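You operate a simulated robot arm through the tools that you are given. There is no shell and no other tool. Be economical: measure what you need, move in short steps, check, and stop when the job is done.

The job below is to be done with a simulated robot arm. You get a single attempt, and the scene is never put back.

Task
Cap the vial in the sliding nest with the yellow cap.
Fine: cap on, slide to CAP, push the blue-grip lever down, then slide back to LOAD.

Only the result counts: the job must be done as asked and must still hold three seconds after the hand-in. Knocking over, shifting, dropping, spilling or breaking anything else fails it. A push-on lid holds only when it is set on centred and level and pressed home; a screw cap is set on level and turned clockwise until tight.

Robot
A 7-joint arm with a two-finger parallel gripper, fixed in place. Base frame: the origin is at the foot of the arm, x ahead of it, y to its left, z up. Lengths are in m, angles in rad, forces in N, time in s.
With the tool pointing down near the work surface it reaches from about 0.3 to 0.7 m from the base axis. Its first joint turns from -1.152 to 1.152 rad. Payload 1.57 kg.
The tool frame sits at the grasp point between the pads (the TCP): z along the fingers, y along the line on which they close. The tips reach 0.03 m beyond it. The gripper opens to 0.11 m. The fingers are 0.024 m wide and 0.012 m thick; the gripper's body (0.048 by 0.112 m) begins 0.078 m behind the TCP.
Orientation is told as [roll, pitch, yaw] about the base's x, y, z axes, in that order, counted from this pose: with the fingers straight down and closing along the base's y, the tool's x points along the base's -x, its y along +y and its z along -z.

Tools
- The arm moves only by the tool move_arm. Its argument "commands" is a list that holds one entry, the list of rows, each a list of 7 numbers: the shift along the tool's x, y, z in m, then the turn, a rotation vector about the tool's x, y, z in rad, then the finger opening in m, from 0 to 0.11. In form: [[[x, y, z, ax, ay, az, gripper], ...]]. A call has 1 to 10 rows; each row shifts and turns the commanded pose from where the row before left it, along the tool's axes as they then stand. Each row takes 0.2 s and may step no farther than 0.05 m and 0.15 rad from the row before; otherwise, or with a gripper value out of range, the whole call is refused. Where a pose cannot be reached the arm comes as near as it can. A force on the tool above 70 N (or 10 N above the force at the start of the call, whichever is more), or a blocked arm, ends the call early, and 0.2 s more pass. Each finger travels about 0.108 m/s and halts on what it meets, pressing with about 22 N; the grip force reading is that of the motor and also rises with nothing between the fingers. The clock runs only during rows and for 0.2 s after the last one: add rows that do not move to give the fingers time. It gives the time, the measured TCP pose, the force on the tool (base axes), the opening and the grip force at its end, in the units of the frame above (readings bear some noise), with the torque about the TCP (base axes, N m) and any sound that the robot's microphone picked up, and new pictures: "pictures" is both (left out), scene, wrist or none.
- Cameras (640 x 400 px; columns grow to the right, rows downward): "scene" is fixed at [0.1797, -0.4094, 1.3966]; the picture's right is [0.60, -0.80, 0.00], its down [-0.50, -0.38, -0.78] and it looks along [0.62, 0.47, -0.63] (base axes); focal length 264 px, centre (320, 200). "wrist" rides on the gripper at [0.07, 0.016, -0.141] in the tool frame; the picture's right is [-0.23, 0.97, 0.00], its down [-0.86, -0.20, -0.48] and it looks along [-0.47, -0.11, 0.88] (tool axes); focal length 222 px, centre (320, 200). There is no depth. A picture from a camera that has moved, and an enlarged one, comes with that camera's place and axes in the base frame and with its lens.
- close_up(camera, box): a new picture of the part [left, top, right, bottom] of that camera's present view, enlarged. No time passes.
- hand_in(): hands the job in; it is judged then, once.

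Go step by step. Nothing tells you positions but the pictures and the camera data: compare them with the known pose of the tool, close in by small moves and look again before you grip or let go. The budget is 120 turns and 200 pictures, counting those below and the enlarged ones. Unless the task says otherwise, let go and move clear before handing in, and close with one line.

The tools are called after "Emit:" by a JSON object that holds its "op" and its "data". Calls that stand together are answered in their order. move_arm: Moves the arm, as the interface text tells. Its arguments: {"type":"object","properties":{"commands":{"type":"array","items":{"type":"array","items":{"type":"array","items":{"type":"number"}}}},"pictures":{"type":"string","enum":["both","scene","wrist","none"]}},"required":["commands"]} The other tools are called the same way: close_up (camera, box) takes an enlarged picture of a part of a camera's view; hand_in () hands the job in.

At the start:

```text
t: 0.0
tool_pos: [0.3698, -0.2122, 1.2371]
orientation: [0.001, -0.001, 0.0]
force: [-0.1, 0.0, 0.7]
torque: [-0.03, -0.01, 0.02]
width: 0.1102
finger_force: 0.0
```

scene: 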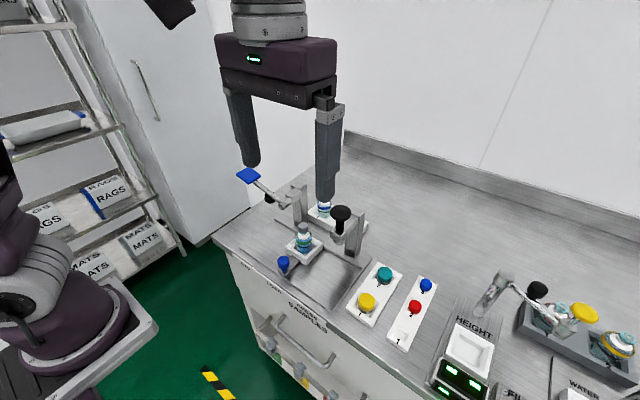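
wrist: 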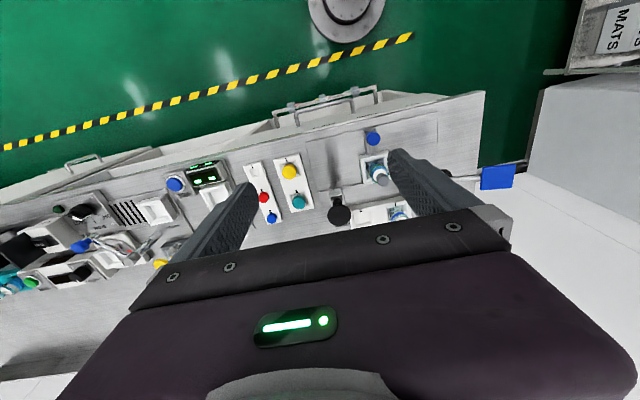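

I see a bench with a sliding nest holding a vial, a rack of caps, and levers (one with a blue grip, one black). I'll enlarge the views first.

Emit:
{"op": "close_up", "data": {"camera": "scene", "box": [220, 150, 460, 300]}}

Emit:
{"op": "close_up", "data": {"camera": "scene", "box": [320, 240, 640, 400]}}

Emit:
{"op": "close_up", "data": {"camera": "wrist", "box": [220, 110, 540, 260]}}

```text
2.67 times, centred on (340, 225) of scene
camera zoom: at [0.1797, -0.4094, 1.3966], right [0.6, -0.8, 0.0], down [-0.5, -0.38, -0.78], along [0.62, 0.47, -0.63], focal length 703 px, centre (267, 133)
```

zoom: 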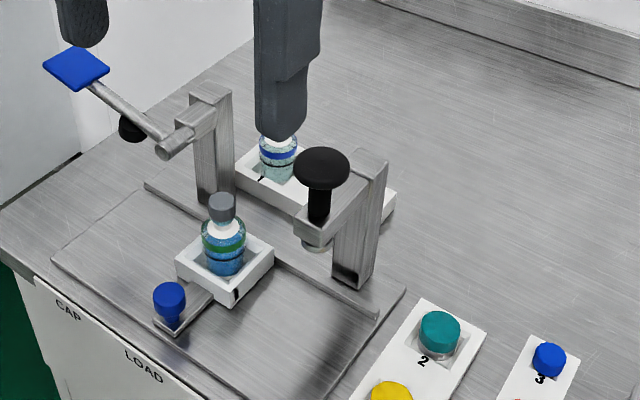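

```text
2.00 times, centred on (480, 320) of scene
camera zoom: at [0.1797, -0.4094, 1.3966], right [0.6, -0.8, 0.0], down [-0.5, -0.38, -0.78], along [0.62, 0.47, -0.63], focal length 527 px, centre (0, -40)
```

zoom: 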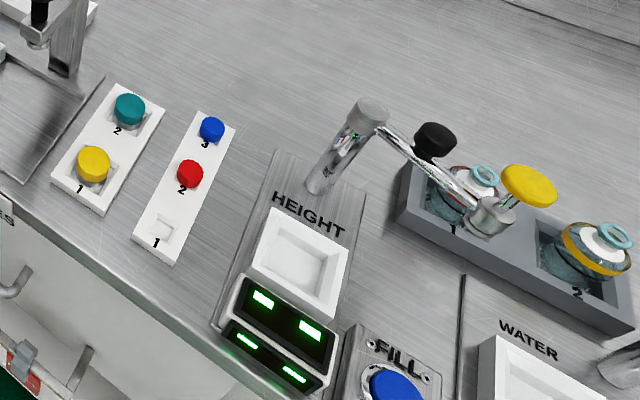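

```text
2.00 times, centred on (380, 185) of wrist
camera zoom: at [0.301, -0.195, 1.3789], right [0.23, 0.97, 0.0], down [0.86, -0.2, 0.48], along [0.47, -0.11, -0.88], focal length 444 px, centre (200, 230)
```

zoom: 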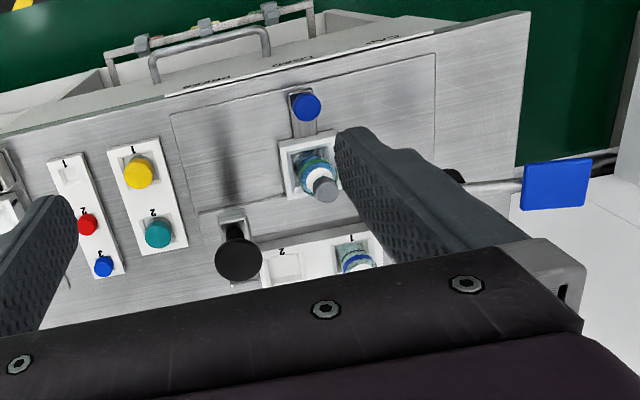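

The yellow cap looks to be near (0.47, -0.31, 0.885), the vial top near (0.505, -0.115, 0.965) at LOAD, and the blue lever pad near y≈0.02. I'll move closer to the cap and look again.

Emit:
{"op": "move_arm", "data": {"commands": [[[-0.01, -0.03, 0.03, 0, 0, 0, 0.09], [-0.01, -0.03, 0.03, 0, 0, 0, 0.07], [-0.01, -0.03, 0.03, 0, 0, 0, 0.06], [0, -0.006, 0.04, 0, 0, 0, 0.06], [0, 0, 0, 0, 0, 0, 0.06]]]}}

```text
t: 1.2
tool_pos: [0.3993, -0.3093, 1.1065]
orientation: [0.0, 0.0, -0.001]
force: [0.3, -1.1, 1.0]
torque: [0.02, 0.01, 0.02]
width: 0.06
finger_force: 0.0
camera wrist: at [0.3313, -0.2915, 1.2481], right [0.23, 0.97, 0.0], down [0.86, -0.2, 0.48], along [0.47, -0.11, -0.88], focal length 222 px, centre (320, 200)
```

scene: 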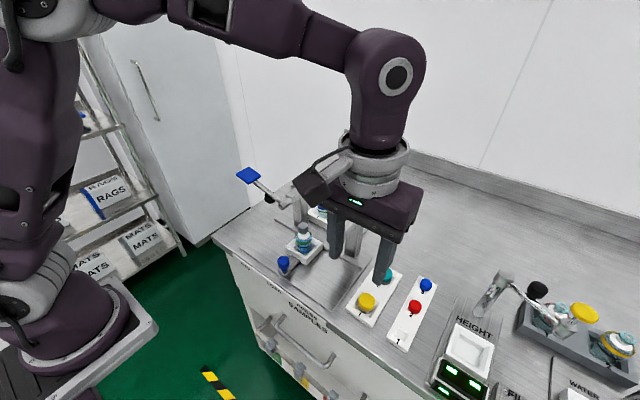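
wrist: 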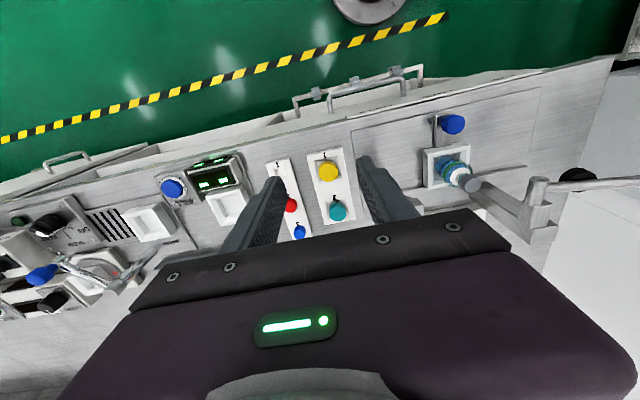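

Emit:
{"op": "close_up", "data": {"camera": "wrist", "box": [260, 130, 420, 230]}}

Emit:
{"op": "close_up", "data": {"camera": "wrist", "box": [400, 90, 640, 240]}}

Emit:
{"op": "close_up", "data": {"camera": "scene", "box": [220, 150, 380, 280]}}

```text
4.00 times, centred on (340, 180) of wrist
camera zoom: at [0.3313, -0.2915, 1.2481], right [0.23, 0.97, 0.0], down [0.86, -0.2, 0.48], along [0.47, -0.11, -0.88], focal length 888 px, centre (240, 280)
```

zoom: 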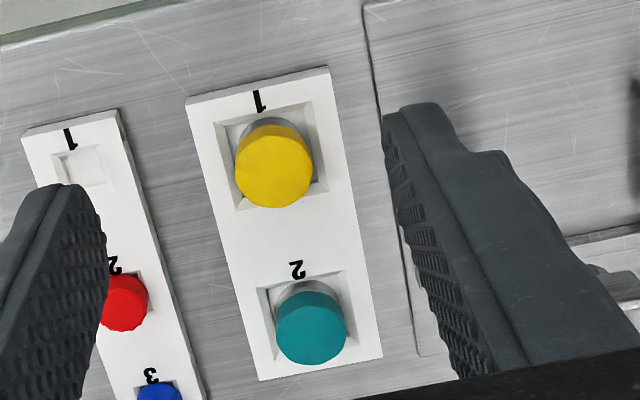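

```text
2.67 times, centred on (520, 165) of wrist
camera zoom: at [0.3313, -0.2915, 1.2481], right [0.23, 0.97, 0.0], down [0.86, -0.2, 0.48], along [0.47, -0.11, -0.88], focal length 592 px, centre (-213, 293)
```

zoom: 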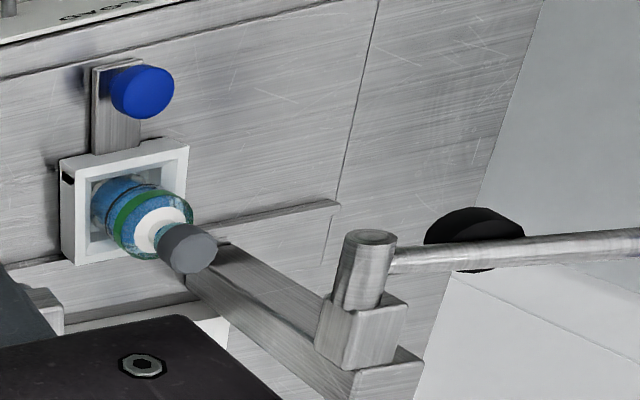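

```text
3.08 times, centred on (300, 215) of scene
camera zoom: at [0.1797, -0.4095, 1.3966], right [0.6, -0.8, 0.0], down [-0.5, -0.38, -0.78], along [0.62, 0.47, -0.63], focal length 811 px, centre (382, 154)
```

zoom: 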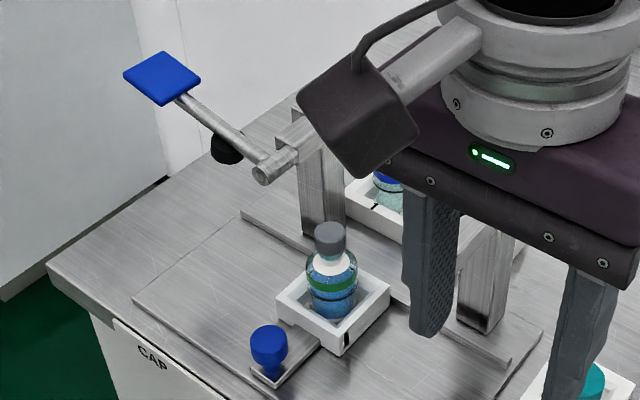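

The yellow cap (with a metal skirt) is at about (0.475, -0.309, 0.885). The neighbouring caps are far enough away for a grip along y. I'll descend partway above it.

Emit:
{"op": "move_arm", "data": {"commands": [[[-0.035, 0, 0.03, 0, 0, 0, 0.06], [-0.035, 0, 0.03, 0, 0, 0, 0.06], [-0.006, 0, 0.045, 0, 0, 0, 0.06], [0, 0, 0.03, 0, 0, 0, 0.06], [0, 0, 0, 0, 0, 0, 0.06]]]}}

Emit:
{"op": "close_up", "data": {"camera": "wrist", "box": [240, 80, 400, 180]}}

Emit:
{"op": "close_up", "data": {"camera": "scene", "box": [310, 230, 430, 330]}}

```text
t: 2.4
tool_pos: [0.4767, -0.3071, 0.9718]
orientation: [-0.001, 0.0, -0.001]
force: [0.3, 0.0, -0.4]
torque: [0.03, -0.06, -0.01]
width: 0.0601
finger_force: 0.0
camera wrist: at [0.4072, -0.2913, 1.113], right [0.23, 0.97, 0.0], down [0.86, -0.2, 0.48], along [0.47, -0.11, -0.88], focal length 222 px, centre (320, 200)
```

scene: 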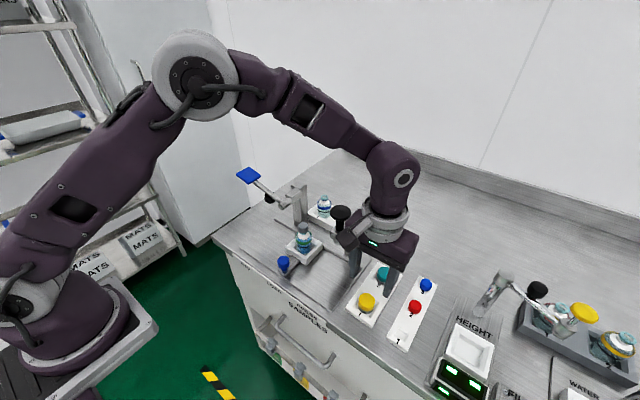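
wrist: 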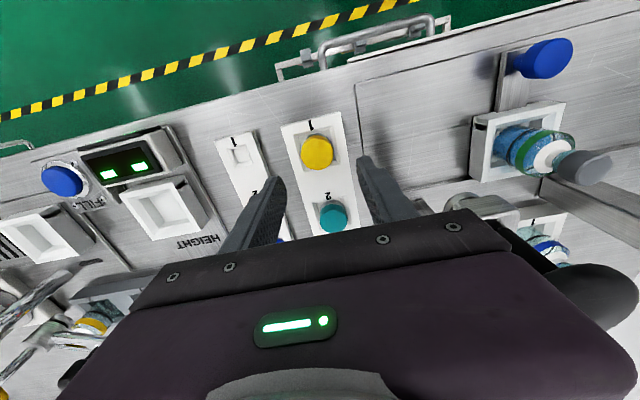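

```text
4.00 times, centred on (320, 130) of wrist
camera zoom: at [0.4072, -0.2913, 1.113], right [0.23, 0.97, 0.0], down [0.86, -0.2, 0.48], along [0.47, -0.11, -0.88], focal length 888 px, centre (320, 480)
```

zoom: 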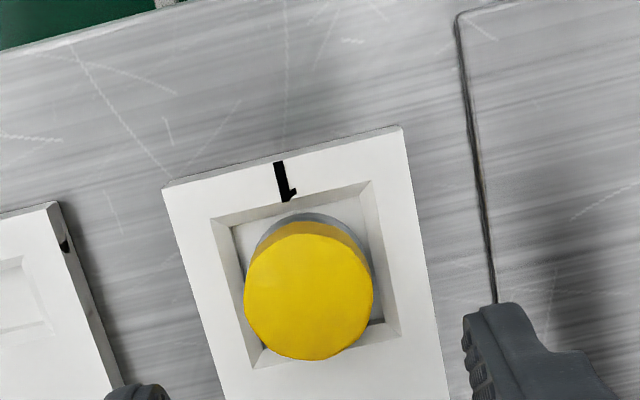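

```text
4.00 times, centred on (370, 280) of scene
camera zoom: at [0.1797, -0.4095, 1.3966], right [0.6, -0.8, 0.0], down [-0.5, -0.38, -0.78], along [0.62, 0.47, -0.63], focal length 1054 px, centre (120, -120)
```

zoom: 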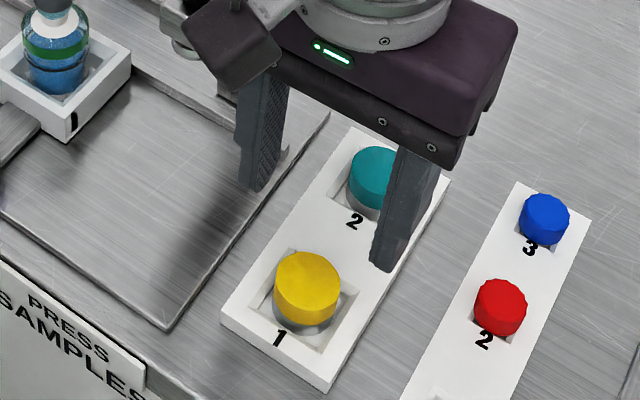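

The cap top is at about (0.473, -0.310, 0.890) and the tray top is at about z 0.872. I'll descend until the tips sit just above the tray.

Emit:
{"op": "move_arm", "data": {"commands": [[[0.0037, -0.003, 0.025, 0, 0, 0, 0.06], [0, 0, 0.025, 0, 0, 0, 0.06], [0, 0, 0.012, 0, 0, 0, 0.06], [0, 0, 0, 0, 0, 0, 0.06]]]}}

Emit:
{"op": "close_up", "data": {"camera": "wrist", "box": [240, 80, 400, 240]}}

Emit:
{"op": "close_up", "data": {"camera": "scene", "box": [310, 230, 430, 330]}}

```text
t: 3.4
tool_pos: [0.4721, -0.3111, 0.9101]
orientation: [0.001, 0.0, 0.0]
force: [0.3, 0.6, -0.1]
torque: [-0.04, 0.03, -0.05]
width: 0.06
finger_force: 0.1
camera wrist: at [0.4028, -0.2945, 1.0512], right [0.23, 0.97, 0.0], down [0.86, -0.2, 0.48], along [0.47, -0.11, -0.88], focal length 222 px, centre (320, 200)
```

scene: 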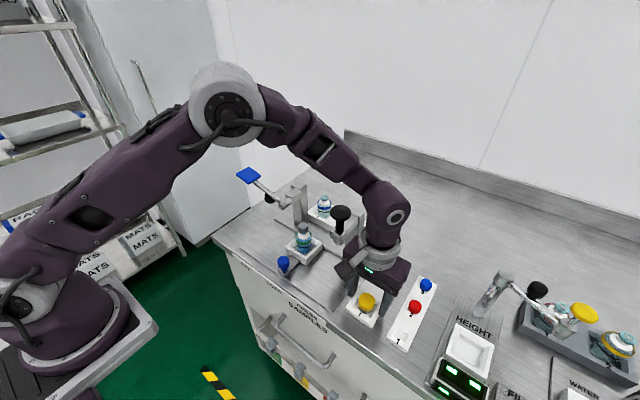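
wrist: 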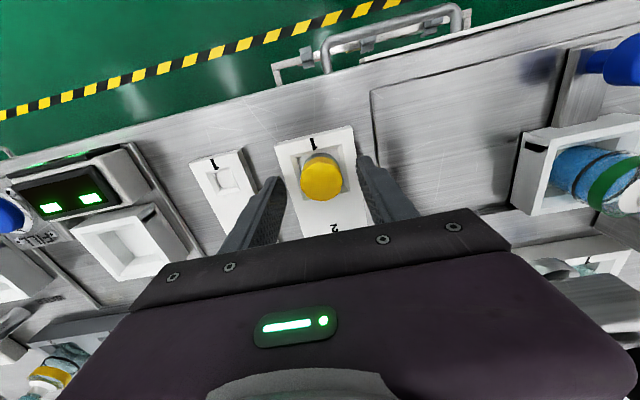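

```text
2.50 times, centred on (320, 160) of wrist
camera zoom: at [0.4028, -0.2945, 1.0512], right [0.23, 0.97, 0.0], down [0.86, -0.2, 0.48], along [0.47, -0.11, -0.88], focal length 555 px, centre (320, 300)
```

zoom: 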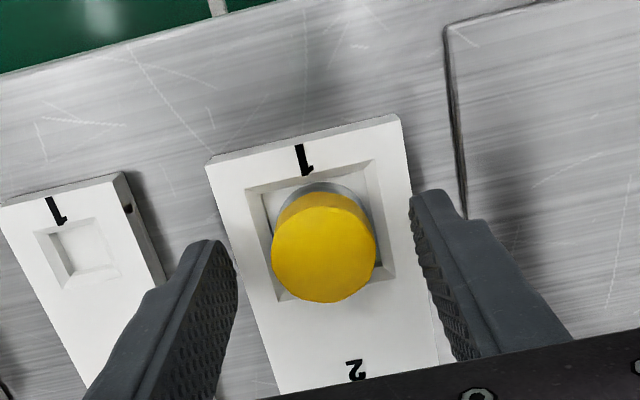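

```text
4.00 times, centred on (370, 280) of scene
camera zoom: at [0.1797, -0.4095, 1.3966], right [0.6, -0.8, 0.0], down [-0.5, -0.38, -0.78], along [0.62, 0.47, -0.63], focal length 1054 px, centre (120, -120)
```

zoom: 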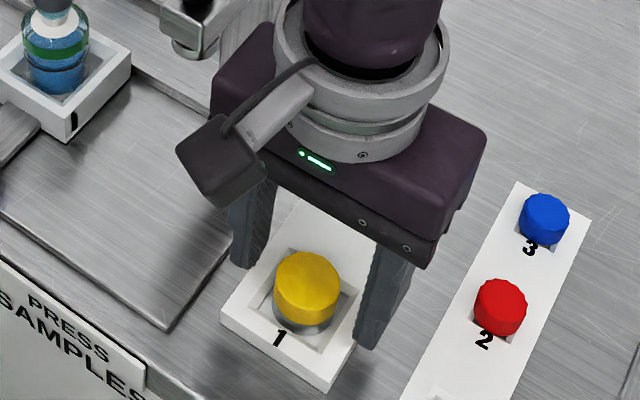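

The fingers straddle the cap, with its centre at about (0.474, -0.310). I'll nudge, lower 4 mm and close.

Emit:
{"op": "move_arm", "data": {"commands": [[[-0.0015, 0.0005, 0.004, 0, 0, 0, 0.06], [0, 0, 0, 0, 0, 0, 0.045], [0, 0, 0, 0, 0, 0, 0.028], [0, 0, 0, 0, 0, 0, 0.02], [0, 0, 0, 0, 0, 0, 0.02]]]}}

Emit:
{"op": "close_up", "data": {"camera": "wrist", "box": [240, 80, 400, 240]}}

```text
t: 4.6
tool_pos: [0.4732, -0.3103, 0.9067]
orientation: [0.0, 0.0, 0.0]
force: [0.8, 0.0, 0.4]
torque: [0.01, 0.02, -0.03]
width: 0.0316
finger_force: 21.7
camera wrist: at [0.4046, -0.294, 1.0475], right [0.23, 0.97, 0.0], down [0.86, -0.2, 0.48], along [0.47, -0.11, -0.88], focal length 222 px, centre (320, 200)
```

scene: 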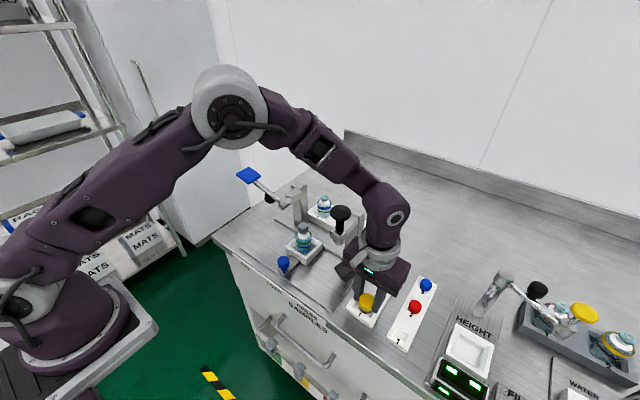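
wrist: 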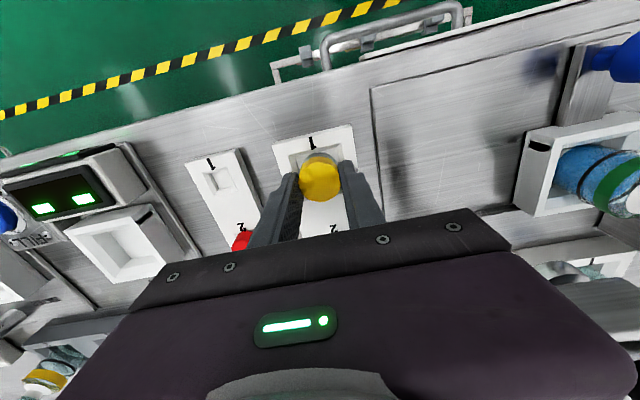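

```text
2.50 times, centred on (320, 160) of wrist
camera zoom: at [0.4046, -0.294, 1.0475], right [0.23, 0.97, 0.0], down [0.86, -0.2, 0.48], along [0.47, -0.11, -0.88], focal length 555 px, centre (320, 300)
```

zoom: 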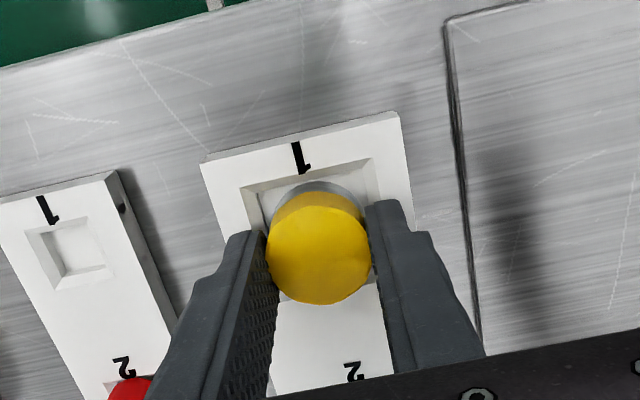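

The cap is gripped (opening 0.0316). I'll lift it straight up, swing round in front of the plunger post, and stop short of the vial to look.

Emit:
{"op": "move_arm", "data": {"commands": [[[0, 0, -0.03, 0, 0, 0, 0.02], [0, 0, -0.045, 0, 0, 0, 0.02], [0, 0, -0.045, 0, 0, 0, 0.02], [0.03, 0, -0.03, 0, 0, 0, 0.02], [0.033, 0.03, 0, 0, 0, 0, 0.02], [0, 0.045, 0, 0, 0, 0, 0.02], [0, 0.045, 0, 0, 0, 0, 0.02], [0, 0.045, 0, 0, 0, 0, 0.02], [0, 0.03, 0, 0, 0, 0, 0.02], [0, 0, 0, 0, 0, 0, 0.02]]]}}

Emit:
{"op": "close_up", "data": {"camera": "wrist", "box": [200, 60, 520, 260]}}

Emit:
{"op": "close_up", "data": {"camera": "scene", "box": [220, 150, 380, 280]}}

```text
t: 6.8
tool_pos: [0.4112, -0.1146, 1.0545]
orientation: [0.001, 0.0, 0.001]
force: [0.3, -0.2, -0.6]
torque: [-0.01, -0.05, 0.02]
width: 0.0315
finger_force: 21.6
camera wrist: at [0.3419, -0.0979, 1.1962], right [0.23, 0.97, 0.0], down [0.86, -0.2, 0.48], along [0.47, -0.11, -0.88], focal length 222 px, centre (320, 200)
```

scene: 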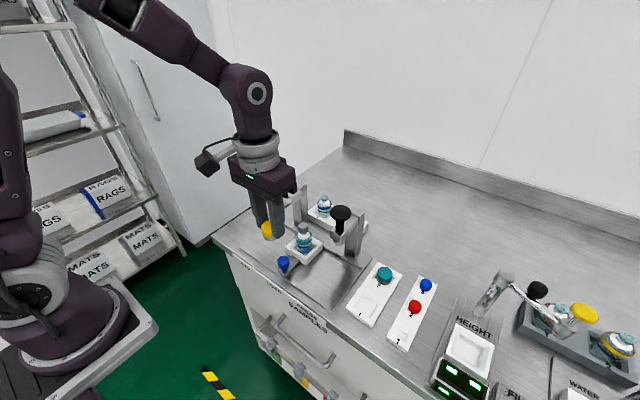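
wrist: 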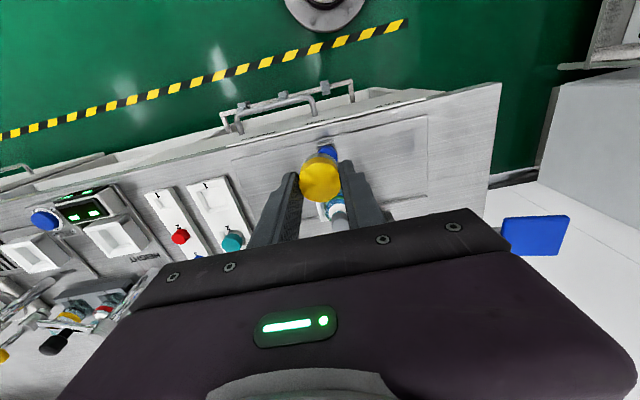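

```text
2.00 times, centred on (360, 160) of wrist
camera zoom: at [0.3419, -0.0979, 1.1962], right [0.23, 0.97, 0.0], down [0.86, -0.2, 0.48], along [0.47, -0.11, -0.88], focal length 444 px, centre (240, 280)
```

zoom: 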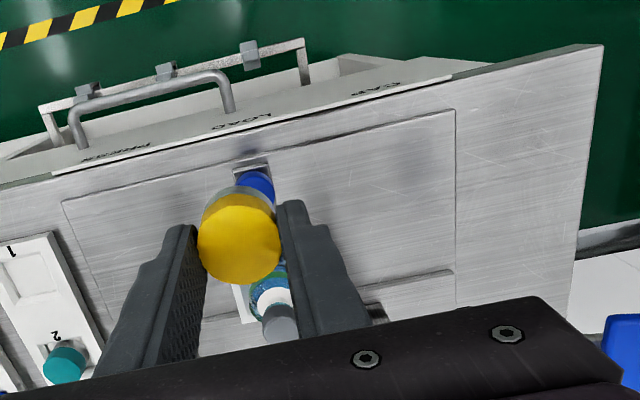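

```text
3.08 times, centred on (300, 215) of scene
camera zoom: at [0.1797, -0.4094, 1.3966], right [0.6, -0.8, 0.0], down [-0.5, -0.38, -0.78], along [0.62, 0.47, -0.63], focal length 811 px, centre (382, 154)
```

zoom: 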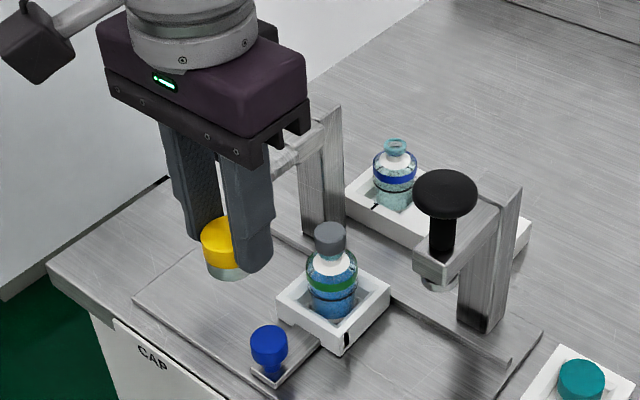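

Labels on the bench edge read PRESS, LOAD and CAP. Before placing the cap, I want to check whether the grey stopper is seated.

Emit:
{"op": "close_up", "data": {"camera": "scene", "box": [280, 205, 330, 255]}}

Emit:
{"op": "close_up", "data": {"camera": "scene", "box": [305, 185, 355, 225]}}

Emit:
{"op": "close_up", "data": {"camera": "wrist", "box": [290, 140, 370, 240]}}

```text
8.00 times, centred on (305, 230) of scene
camera zoom: at [0.1797, -0.4094, 1.3966], right [0.6, -0.8, 0.0], down [-0.5, -0.38, -0.78], along [0.62, 0.47, -0.63], focal length 2109 px, centre (440, -40)
```

zoom: 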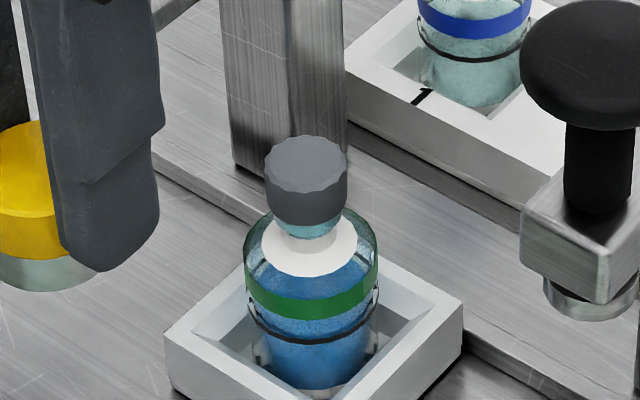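

```text
10.00 times, centred on (330, 205) of scene
camera zoom: at [0.1797, -0.4094, 1.3966], right [0.6, -0.8, 0.0], down [-0.5, -0.38, -0.78], along [0.62, 0.47, -0.63], focal length 2636 px, centre (220, 150)
```

zoom: 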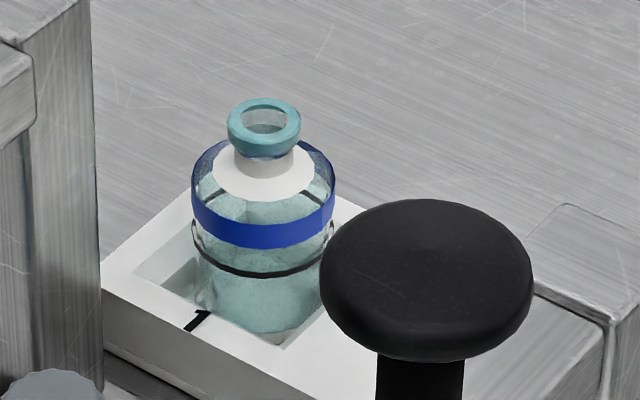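

```text
4.00 times, centred on (330, 190) of wrist
camera zoom: at [0.3419, -0.0979, 1.1962], right [0.23, 0.97, 0.0], down [0.86, -0.2, 0.48], along [0.47, -0.11, -0.88], focal length 888 px, centre (280, 240)
```

zoom: 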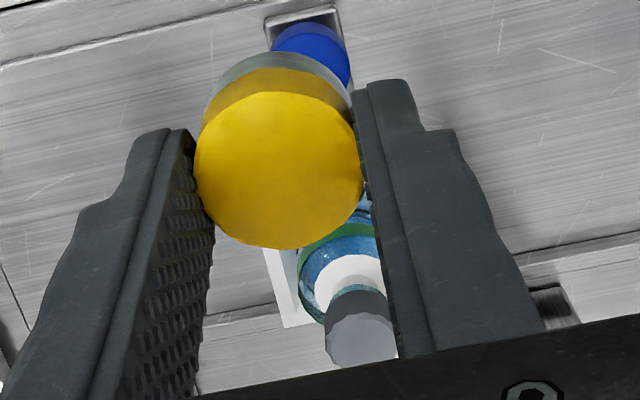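

Emit:
{"op": "close_up", "data": {"camera": "scene", "box": [296, 218, 316, 240]}}

Emit:
{"op": "close_up", "data": {"camera": "wrist", "box": [326, 196, 346, 236]}}

Emit:
{"op": "close_up", "data": {"camera": "scene", "box": [236, 160, 306, 240]}}

```text
16.00 times, centred on (306, 229) of scene
camera zoom: at [0.1797, -0.4094, 1.3966], right [0.6, -0.8, 0.0], down [-0.5, -0.38, -0.78], along [0.62, 0.47, -0.63], focal length 4218 px, centre (544, -264)
```

zoom: 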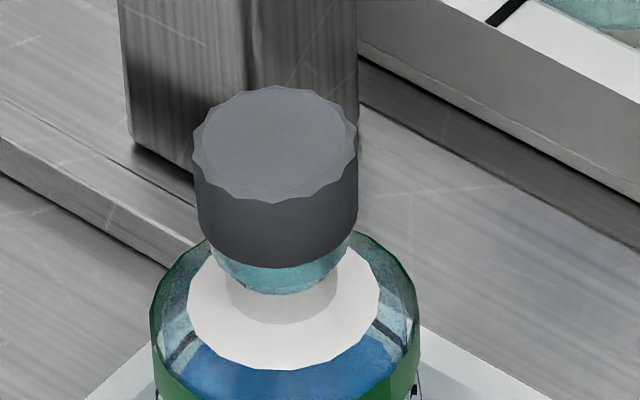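

```text
10.00 times, centred on (336, 216) of wrist
camera zoom: at [0.3419, -0.0979, 1.1962], right [0.23, 0.97, 0.0], down [0.86, -0.2, 0.48], along [0.47, -0.11, -0.88], focal length 2221 px, centre (160, 40)
```

zoom: 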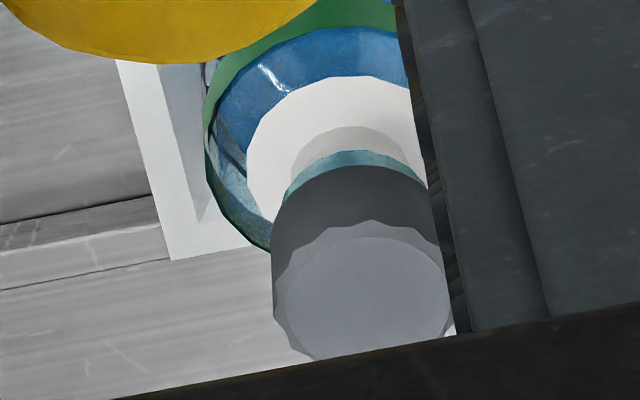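

```text
5.00 times, centred on (271, 200) of scene
camera zoom: at [0.1797, -0.4094, 1.3966], right [0.6, -0.8, 0.0], down [-0.5, -0.38, -0.78], along [0.62, 0.47, -0.63], focal length 1318 px, centre (565, 200)
```

zoom: 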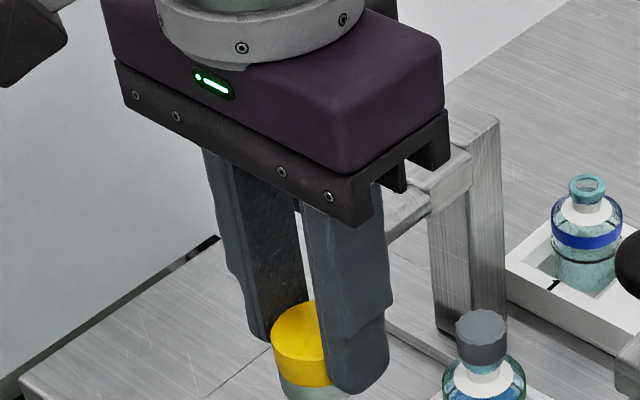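

Emit:
{"op": "close_up", "data": {"camera": "scene", "box": [314, 190, 334, 212]}}

```text
16.00 times, centred on (324, 201) of scene
camera zoom: at [0.1797, -0.4094, 1.3966], right [0.6, -0.8, 0.0], down [-0.5, -0.38, -0.78], along [0.62, 0.47, -0.63], focal length 4218 px, centre (256, 184)
```

zoom: 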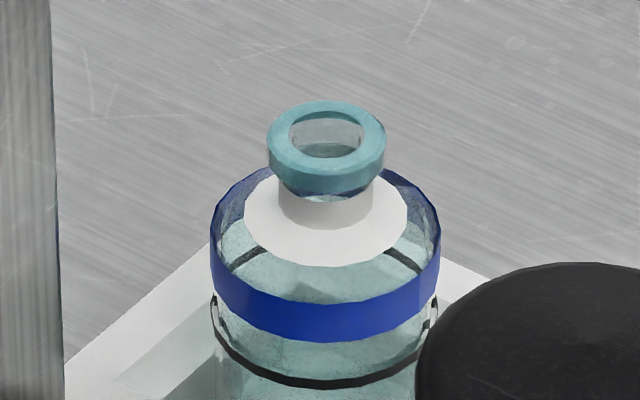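

The stopper is seated on the lip, with its top centre at about (0.5095, -0.110, 0.961). I'll hover the cap above it and check.

Emit:
{"op": "move_arm", "data": {"commands": [[[-0.035, 0.0046, 0, 0, 0, 0, 0.02], [-0.035, 0, 0, 0, 0, 0, 0.02], [-0.0283, 0, 0.01, 0, 0, 0, 0.02], [0, 0, 0.0195, 0, 0, 0, 0.02], [0, 0, 0, 0, 0, 0, 0.02]]]}}

Emit:
{"op": "close_up", "data": {"camera": "scene", "box": [280, 195, 330, 245]}}

Emit:
{"op": "close_up", "data": {"camera": "wrist", "box": [270, 110, 370, 210]}}

```text
t: 8.0
tool_pos: [0.509, -0.1104, 1.0278]
orientation: [-0.001, 0.0, 0.001]
force: [0.2, -0.2, -1.2]
torque: [0.02, 0.01, 0.01]
width: 0.0318
finger_force: 21.7
camera wrist: at [0.4399, -0.0934, 1.1684], right [0.23, 0.97, 0.0], down [0.86, -0.2, 0.48], along [0.47, -0.11, -0.88], focal length 222 px, centre (320, 200)
```

scene: 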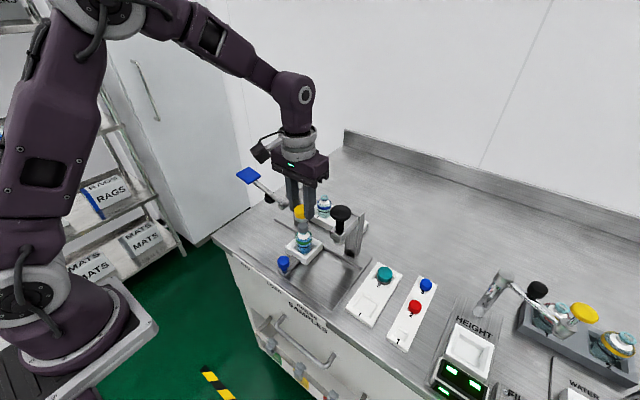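
wrist: 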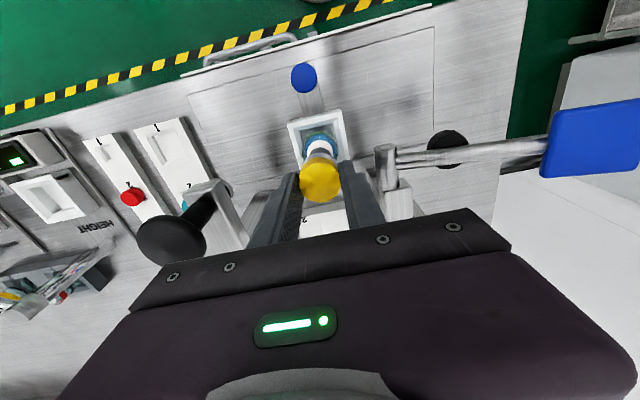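

```text
8.00 times, centred on (305, 220) of scene
camera zoom: at [0.1797, -0.4094, 1.3966], right [0.6, -0.8, 0.0], down [-0.5, -0.38, -0.78], along [0.62, 0.47, -0.63], focal length 2109 px, centre (440, 40)
```

zoom: 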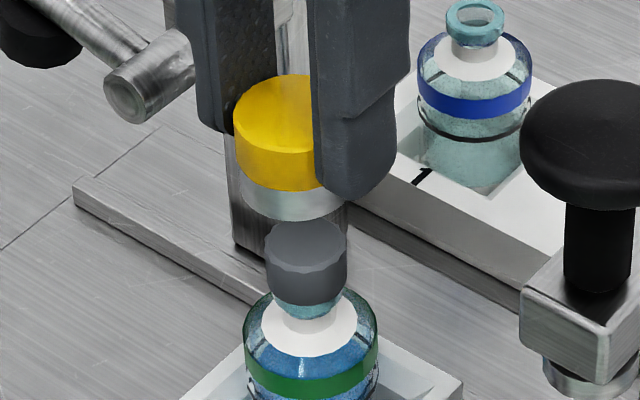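

```text
4.00 times, centred on (320, 160) of wrist
camera zoom: at [0.4399, -0.0934, 1.1684], right [0.23, 0.97, 0.0], down [0.86, -0.2, 0.48], along [0.47, -0.11, -0.88], focal length 888 px, centre (320, 360)
```

zoom: 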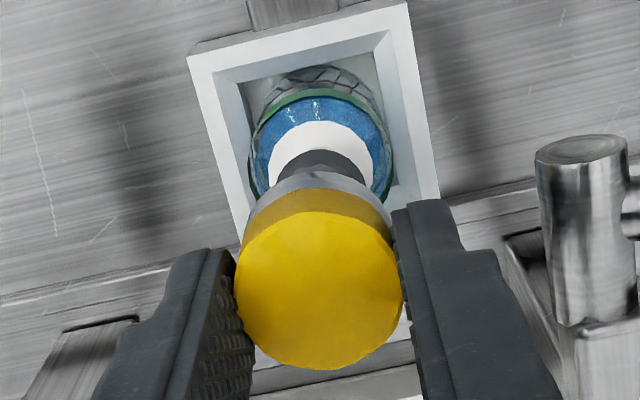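

The cap hovers over the stopper. The scene view hints the vial is about 2–3 mm farther in x, so I'll shift, lower, and look closely.

Emit:
{"op": "move_arm", "data": {"commands": [[[-0.0025, -0.0002, 0.008, 0, 0, 0, 0.02], [0, 0, 0.01, 0, 0, 0, 0.02], [0, 0, 0, 0, 0, 0, 0.02]]], "pictures": "none"}}

Emit:
{"op": "close_up", "data": {"camera": "scene", "box": [288, 206, 318, 246]}}

Emit:
{"op": "close_up", "data": {"camera": "wrist", "box": [290, 125, 350, 205]}}

```text
t: 8.8
tool_pos: [0.5117, -0.1097, 1.0089]
orientation: [-0.001, 0.0, 0.0]
force: [0.0, 0.5, -0.7]
torque: [-0.03, 0.04, -0.03]
width: 0.0316
finger_force: 22.2
```

```text
10.00 times, centred on (303, 226) of scene
camera zoom: at [0.1797, -0.4095, 1.3966], right [0.6, -0.8, 0.0], down [-0.5, -0.38, -0.78], along [0.62, 0.47, -0.63], focal length 2636 px, centre (490, -60)
```

zoom: 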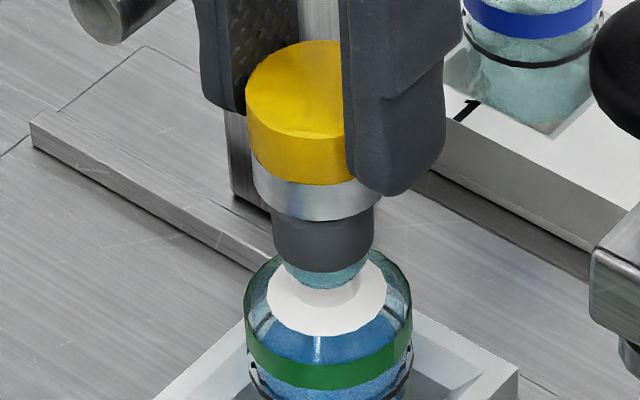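

```text
5.00 times, centred on (320, 165) of wrist
camera zoom: at [0.4423, -0.0941, 1.1499], right [0.23, 0.97, 0.0], down [0.86, -0.2, 0.48], along [0.47, -0.11, -0.88], focal length 1111 px, centre (320, 375)
```

zoom: 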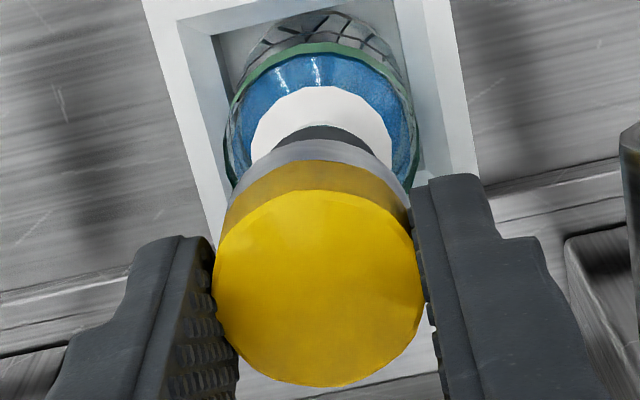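

Alignment is within about 1–2 mm. I'll fine-correct and lower the skirt over the stopper.

Emit:
{"op": "move_arm", "data": {"commands": [[[-0.0013, 0.0006, 0, 0, 0, 0, 0.02], [0, 0, 0.005, 0, 0, 0, 0.02], [0, 0, 0.005, 0, 0, 0, 0.02], [0, 0, 0.004, 0, 0, 0, 0.02], [0, 0, 0, 0, 0, 0, 0.02]]], "pictures": "none"}}

Emit:
{"op": "close_up", "data": {"camera": "scene", "box": [288, 206, 318, 246]}}

Emit:
{"op": "close_up", "data": {"camera": "wrist", "box": [290, 125, 350, 205]}}

```text
t: 10.0
tool_pos: [0.5138, -0.1104, 0.993]
orientation: [0.0, 0.002, -0.001]
force: [-0.7, -1.4, 0.0]
torque: [0.01, -0.02, 0.01]
width: 0.0316
finger_force: 22.2
```

```text
10.00 times, centred on (303, 226) of scene
camera zoom: at [0.1797, -0.4094, 1.3966], right [0.6, -0.8, 0.0], down [-0.5, -0.38, -0.78], along [0.62, 0.47, -0.63], focal length 2636 px, centre (490, -60)
```

zoom: 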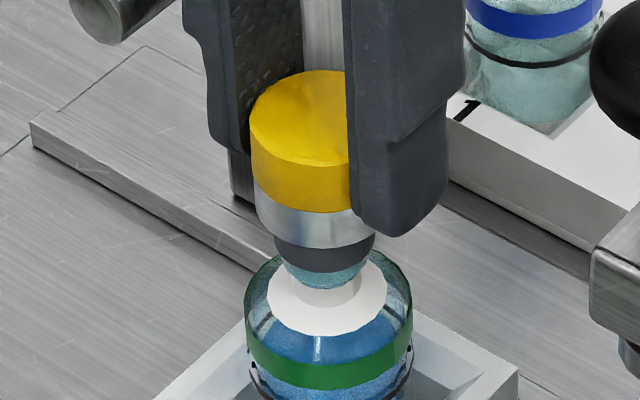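

```text
5.00 times, centred on (320, 165) of wrist
camera zoom: at [0.4441, -0.0935, 1.1352], right [0.23, 0.97, 0.0], down [0.86, -0.2, 0.48], along [0.47, -0.11, -0.88], focal length 1111 px, centre (320, 375)
```

zoom: 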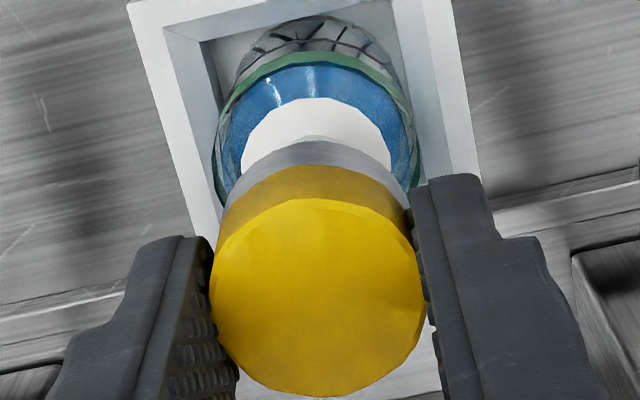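

The skirt has started over the stopper with no contact force. I'll continue down gently.

Emit:
{"op": "move_arm", "data": {"commands": [[[0.0003, -0.0002, 0.004, 0, 0, 0, 0.02], [0, 0, 0.003, 0, 0, 0, 0.02], [0, 0, 0.002, 0, 0, 0, 0.02], [0, 0, 0, 0, 0, 0, 0.02]]], "pictures": "none"}}

Emit:
{"op": "close_up", "data": {"camera": "scene", "box": [288, 206, 318, 246]}}

```text
t: 11.0
tool_pos: [0.5127, -0.1107, 0.9853]
orientation: [0.0, 0.001, 0.002]
force: [0.3, -0.2, -0.5]
torque: [0.02, 0.01, -0.02]
width: 0.0314
finger_force: 21.9
```

```text
10.00 times, centred on (303, 226) of scene
camera zoom: at [0.1797, -0.4095, 1.3966], right [0.6, -0.8, 0.0], down [-0.5, -0.38, -0.78], along [0.62, 0.47, -0.63], focal length 2636 px, centre (490, -60)
```

zoom: 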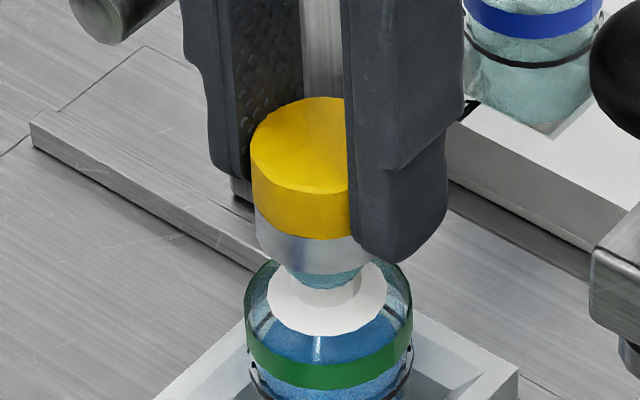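

The stopper is inside the skirt. I'll step down until there is contact.

Emit:
{"op": "move_arm", "data": {"commands": [[[0, 0, 0.002, 0, 0, 0, 0.02], [0, 0, 0.002, 0, 0, 0, 0.02], [0, 0, 0, 0, 0, 0, 0.02]]], "pictures": "none"}}

Emit:
{"op": "close_up", "data": {"camera": "scene", "box": [288, 206, 318, 246]}}

```text
t: 11.8
tool_pos: [0.5113, -0.1098, 0.9814]
orientation: [-0.001, 0.0, 0.001]
force: [-0.3, 0.1, 0.7]
torque: [-0.03, -0.05, -0.02]
width: 0.0314
finger_force: 22.6
```

```text
10.00 times, centred on (303, 226) of scene
camera zoom: at [0.1797, -0.4095, 1.3966], right [0.6, -0.8, 0.0], down [-0.5, -0.38, -0.78], along [0.62, 0.47, -0.63], focal length 2636 px, centre (490, -60)
```

zoom: 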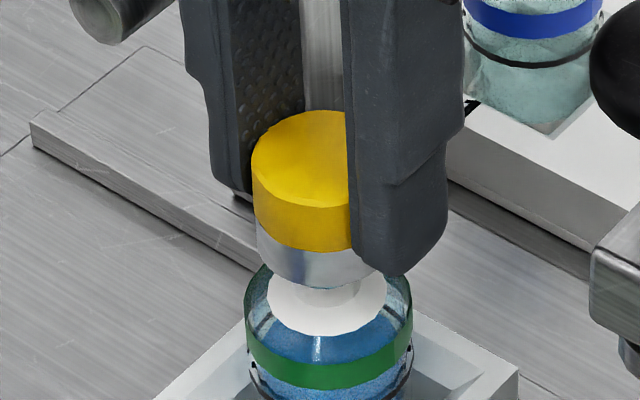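

Emit:
{"op": "move_arm", "data": {"commands": [[[0, 0, 0.0015, 0, 0, 0, 0.02], [0, 0, 0, 0, 0, 0, 0.02]]], "pictures": "none"}}

Emit:
{"op": "move_arm", "data": {"commands": [[[0, 0, 0.0015, 0, 0, 0, 0.02], [0, 0, 0, 0, 0, 0, 0.02]]], "pictures": "none"}}

Emit:
{"op": "close_up", "data": {"camera": "scene", "box": [288, 206, 318, 246]}}

```text
t: 12.4
tool_pos: [0.5125, -0.109, 0.9796]
orientation: [-0.001, 0.001, 0.0]
force: [-0.1, -0.6, 0.0]
torque: [-0.01, -0.02, 0.02]
width: 0.0316
finger_force: 21.3
```

```text
t: 13.0
tool_pos: [0.5134, -0.1117, 0.9794]
orientation: [0.001, -0.001, 0.0]
force: [-0.4, 0.2, 9.6]
torque: [0.04, 0.01, -0.03]
width: 0.0315
finger_force: 21.9
```

```text
10.00 times, centred on (303, 226) of scene
camera zoom: at [0.1796, -0.4094, 1.3966], right [0.6, -0.8, 0.0], down [-0.5, -0.38, -0.78], along [0.62, 0.47, -0.63], focal length 2636 px, centre (490, -60)
```

zoom: 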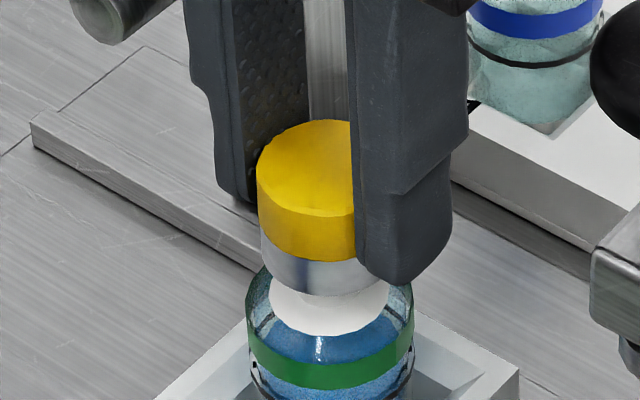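

The cap is seated with about 10 N of contact, and the skirt covers the stopper and lip. I'll open slightly, then retreat upward.

Emit:
{"op": "move_arm", "data": {"commands": [[[0, 0, 0, 0, 0, 0, 0.036], [0, 0, 0, 0, 0, 0, 0.046], [0, 0, 0, 0, 0, 0, 0.046], [0, 0, -0.02, 0, 0, 0, 0.046], [0, 0, -0.035, 0, 0, 0, 0.046], [0, 0, -0.035, 0, 0, 0, 0.046], [0.04, 0, 0, 0, 0, 0, 0.046], [0.04, 0, 0, 0, 0, 0, 0.046], [0.03, 0, 0, 0, 0, 0, 0.046]]]}}

Emit:
{"op": "close_up", "data": {"camera": "scene", "box": [220, 150, 380, 280]}}

Emit:
{"op": "close_up", "data": {"camera": "scene", "box": [288, 206, 318, 246]}}

Emit:
{"op": "close_up", "data": {"camera": "wrist", "box": [240, 70, 560, 230]}}

```text
t: 15.0
tool_pos: [0.4012, -0.1099, 1.0671]
orientation: [0.0, 0.001, 0.0]
force: [-0.2, 0.3, 0.4]
torque: [-0.02, 0.0, 0.0]
width: 0.046
finger_force: 0.0
camera wrist: at [0.3322, -0.0935, 1.2094], right [0.23, 0.97, 0.0], down [0.85, -0.2, 0.48], along [0.47, -0.11, -0.88], focal length 222 px, centre (320, 200)
```

scene: 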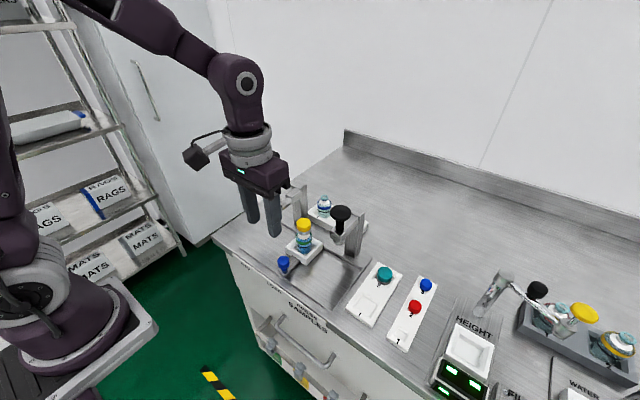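
wrist: 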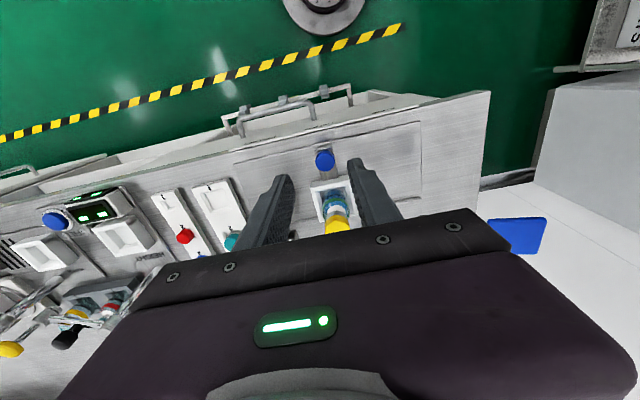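

```text
3.08 times, centred on (300, 215) of scene
camera zoom: at [0.1797, -0.4094, 1.3966], right [0.6, -0.8, 0.0], down [-0.5, -0.38, -0.78], along [0.62, 0.47, -0.63], focal length 811 px, centre (382, 154)
```

zoom: 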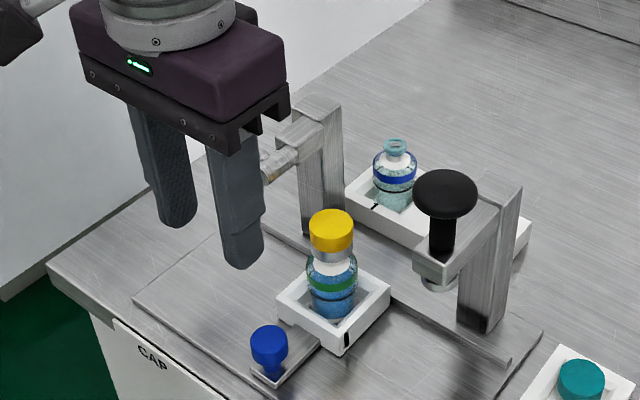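

```text
10.00 times, centred on (303, 226) of scene
camera zoom: at [0.1797, -0.4094, 1.3966], right [0.6, -0.8, 0.0], down [-0.5, -0.38, -0.78], along [0.62, 0.47, -0.63], focal length 2636 px, centre (490, -60)
```

zoom: 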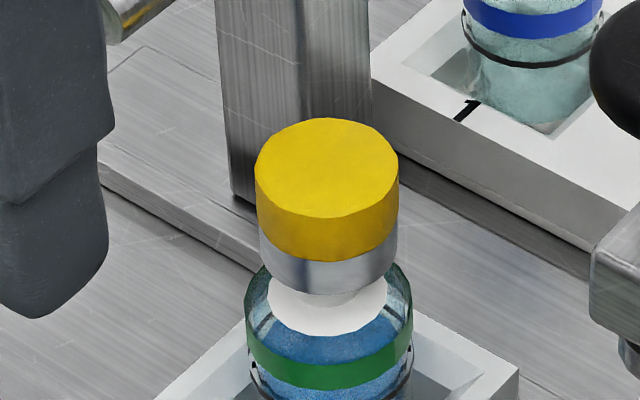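

```text
2.00 times, centred on (400, 150) of wrist
camera zoom: at [0.3322, -0.0935, 1.2094], right [0.23, 0.97, 0.0], down [0.85, -0.2, 0.48], along [0.47, -0.11, -0.88], focal length 444 px, centre (160, 300)
```

zoom: 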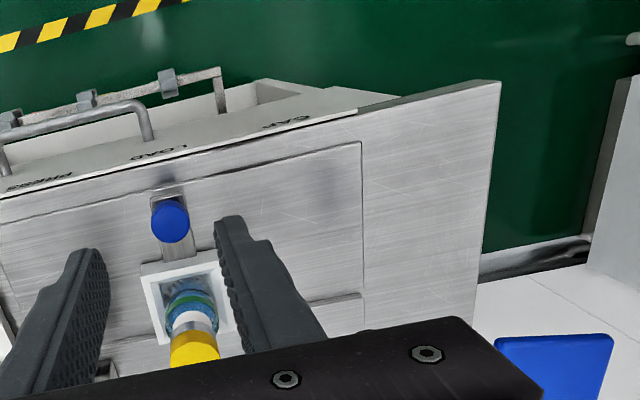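

The cap sits centred and level. Next I'll slide the nest by its blue knob, near (0.436, -0.111, 0.90). I'll enlarge the knob and lever to plan this.

Emit:
{"op": "close_up", "data": {"camera": "scene", "box": [265, 240, 315, 285]}}

Emit:
{"op": "close_up", "data": {"camera": "wrist", "box": [290, 130, 350, 190]}}

```text
8.89 times, centred on (290, 262) of scene
camera zoom: at [0.1797, -0.4094, 1.3966], right [0.6, -0.8, 0.0], down [-0.5, -0.38, -0.78], along [0.62, 0.47, -0.63], focal length 2343 px, centre (587, -356)
```

zoom: 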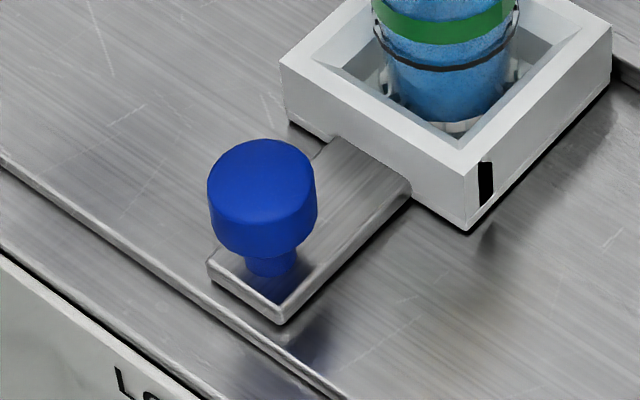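

```text
6.67 times, centred on (320, 160) of wrist
camera zoom: at [0.3322, -0.0935, 1.2094], right [0.23, 0.97, 0.0], down [0.85, -0.2, 0.48], along [0.47, -0.11, -0.88], focal length 1481 px, centre (320, 467)
```

zoom: 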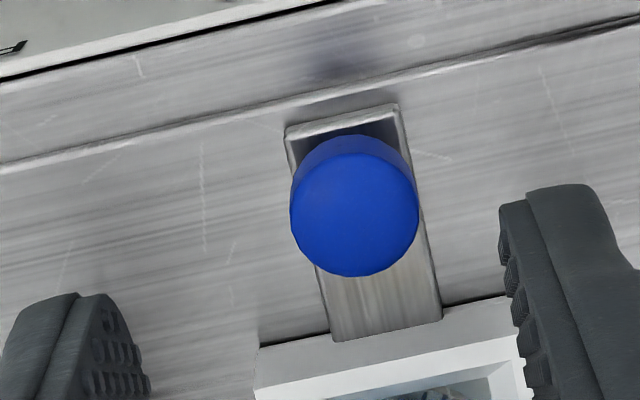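

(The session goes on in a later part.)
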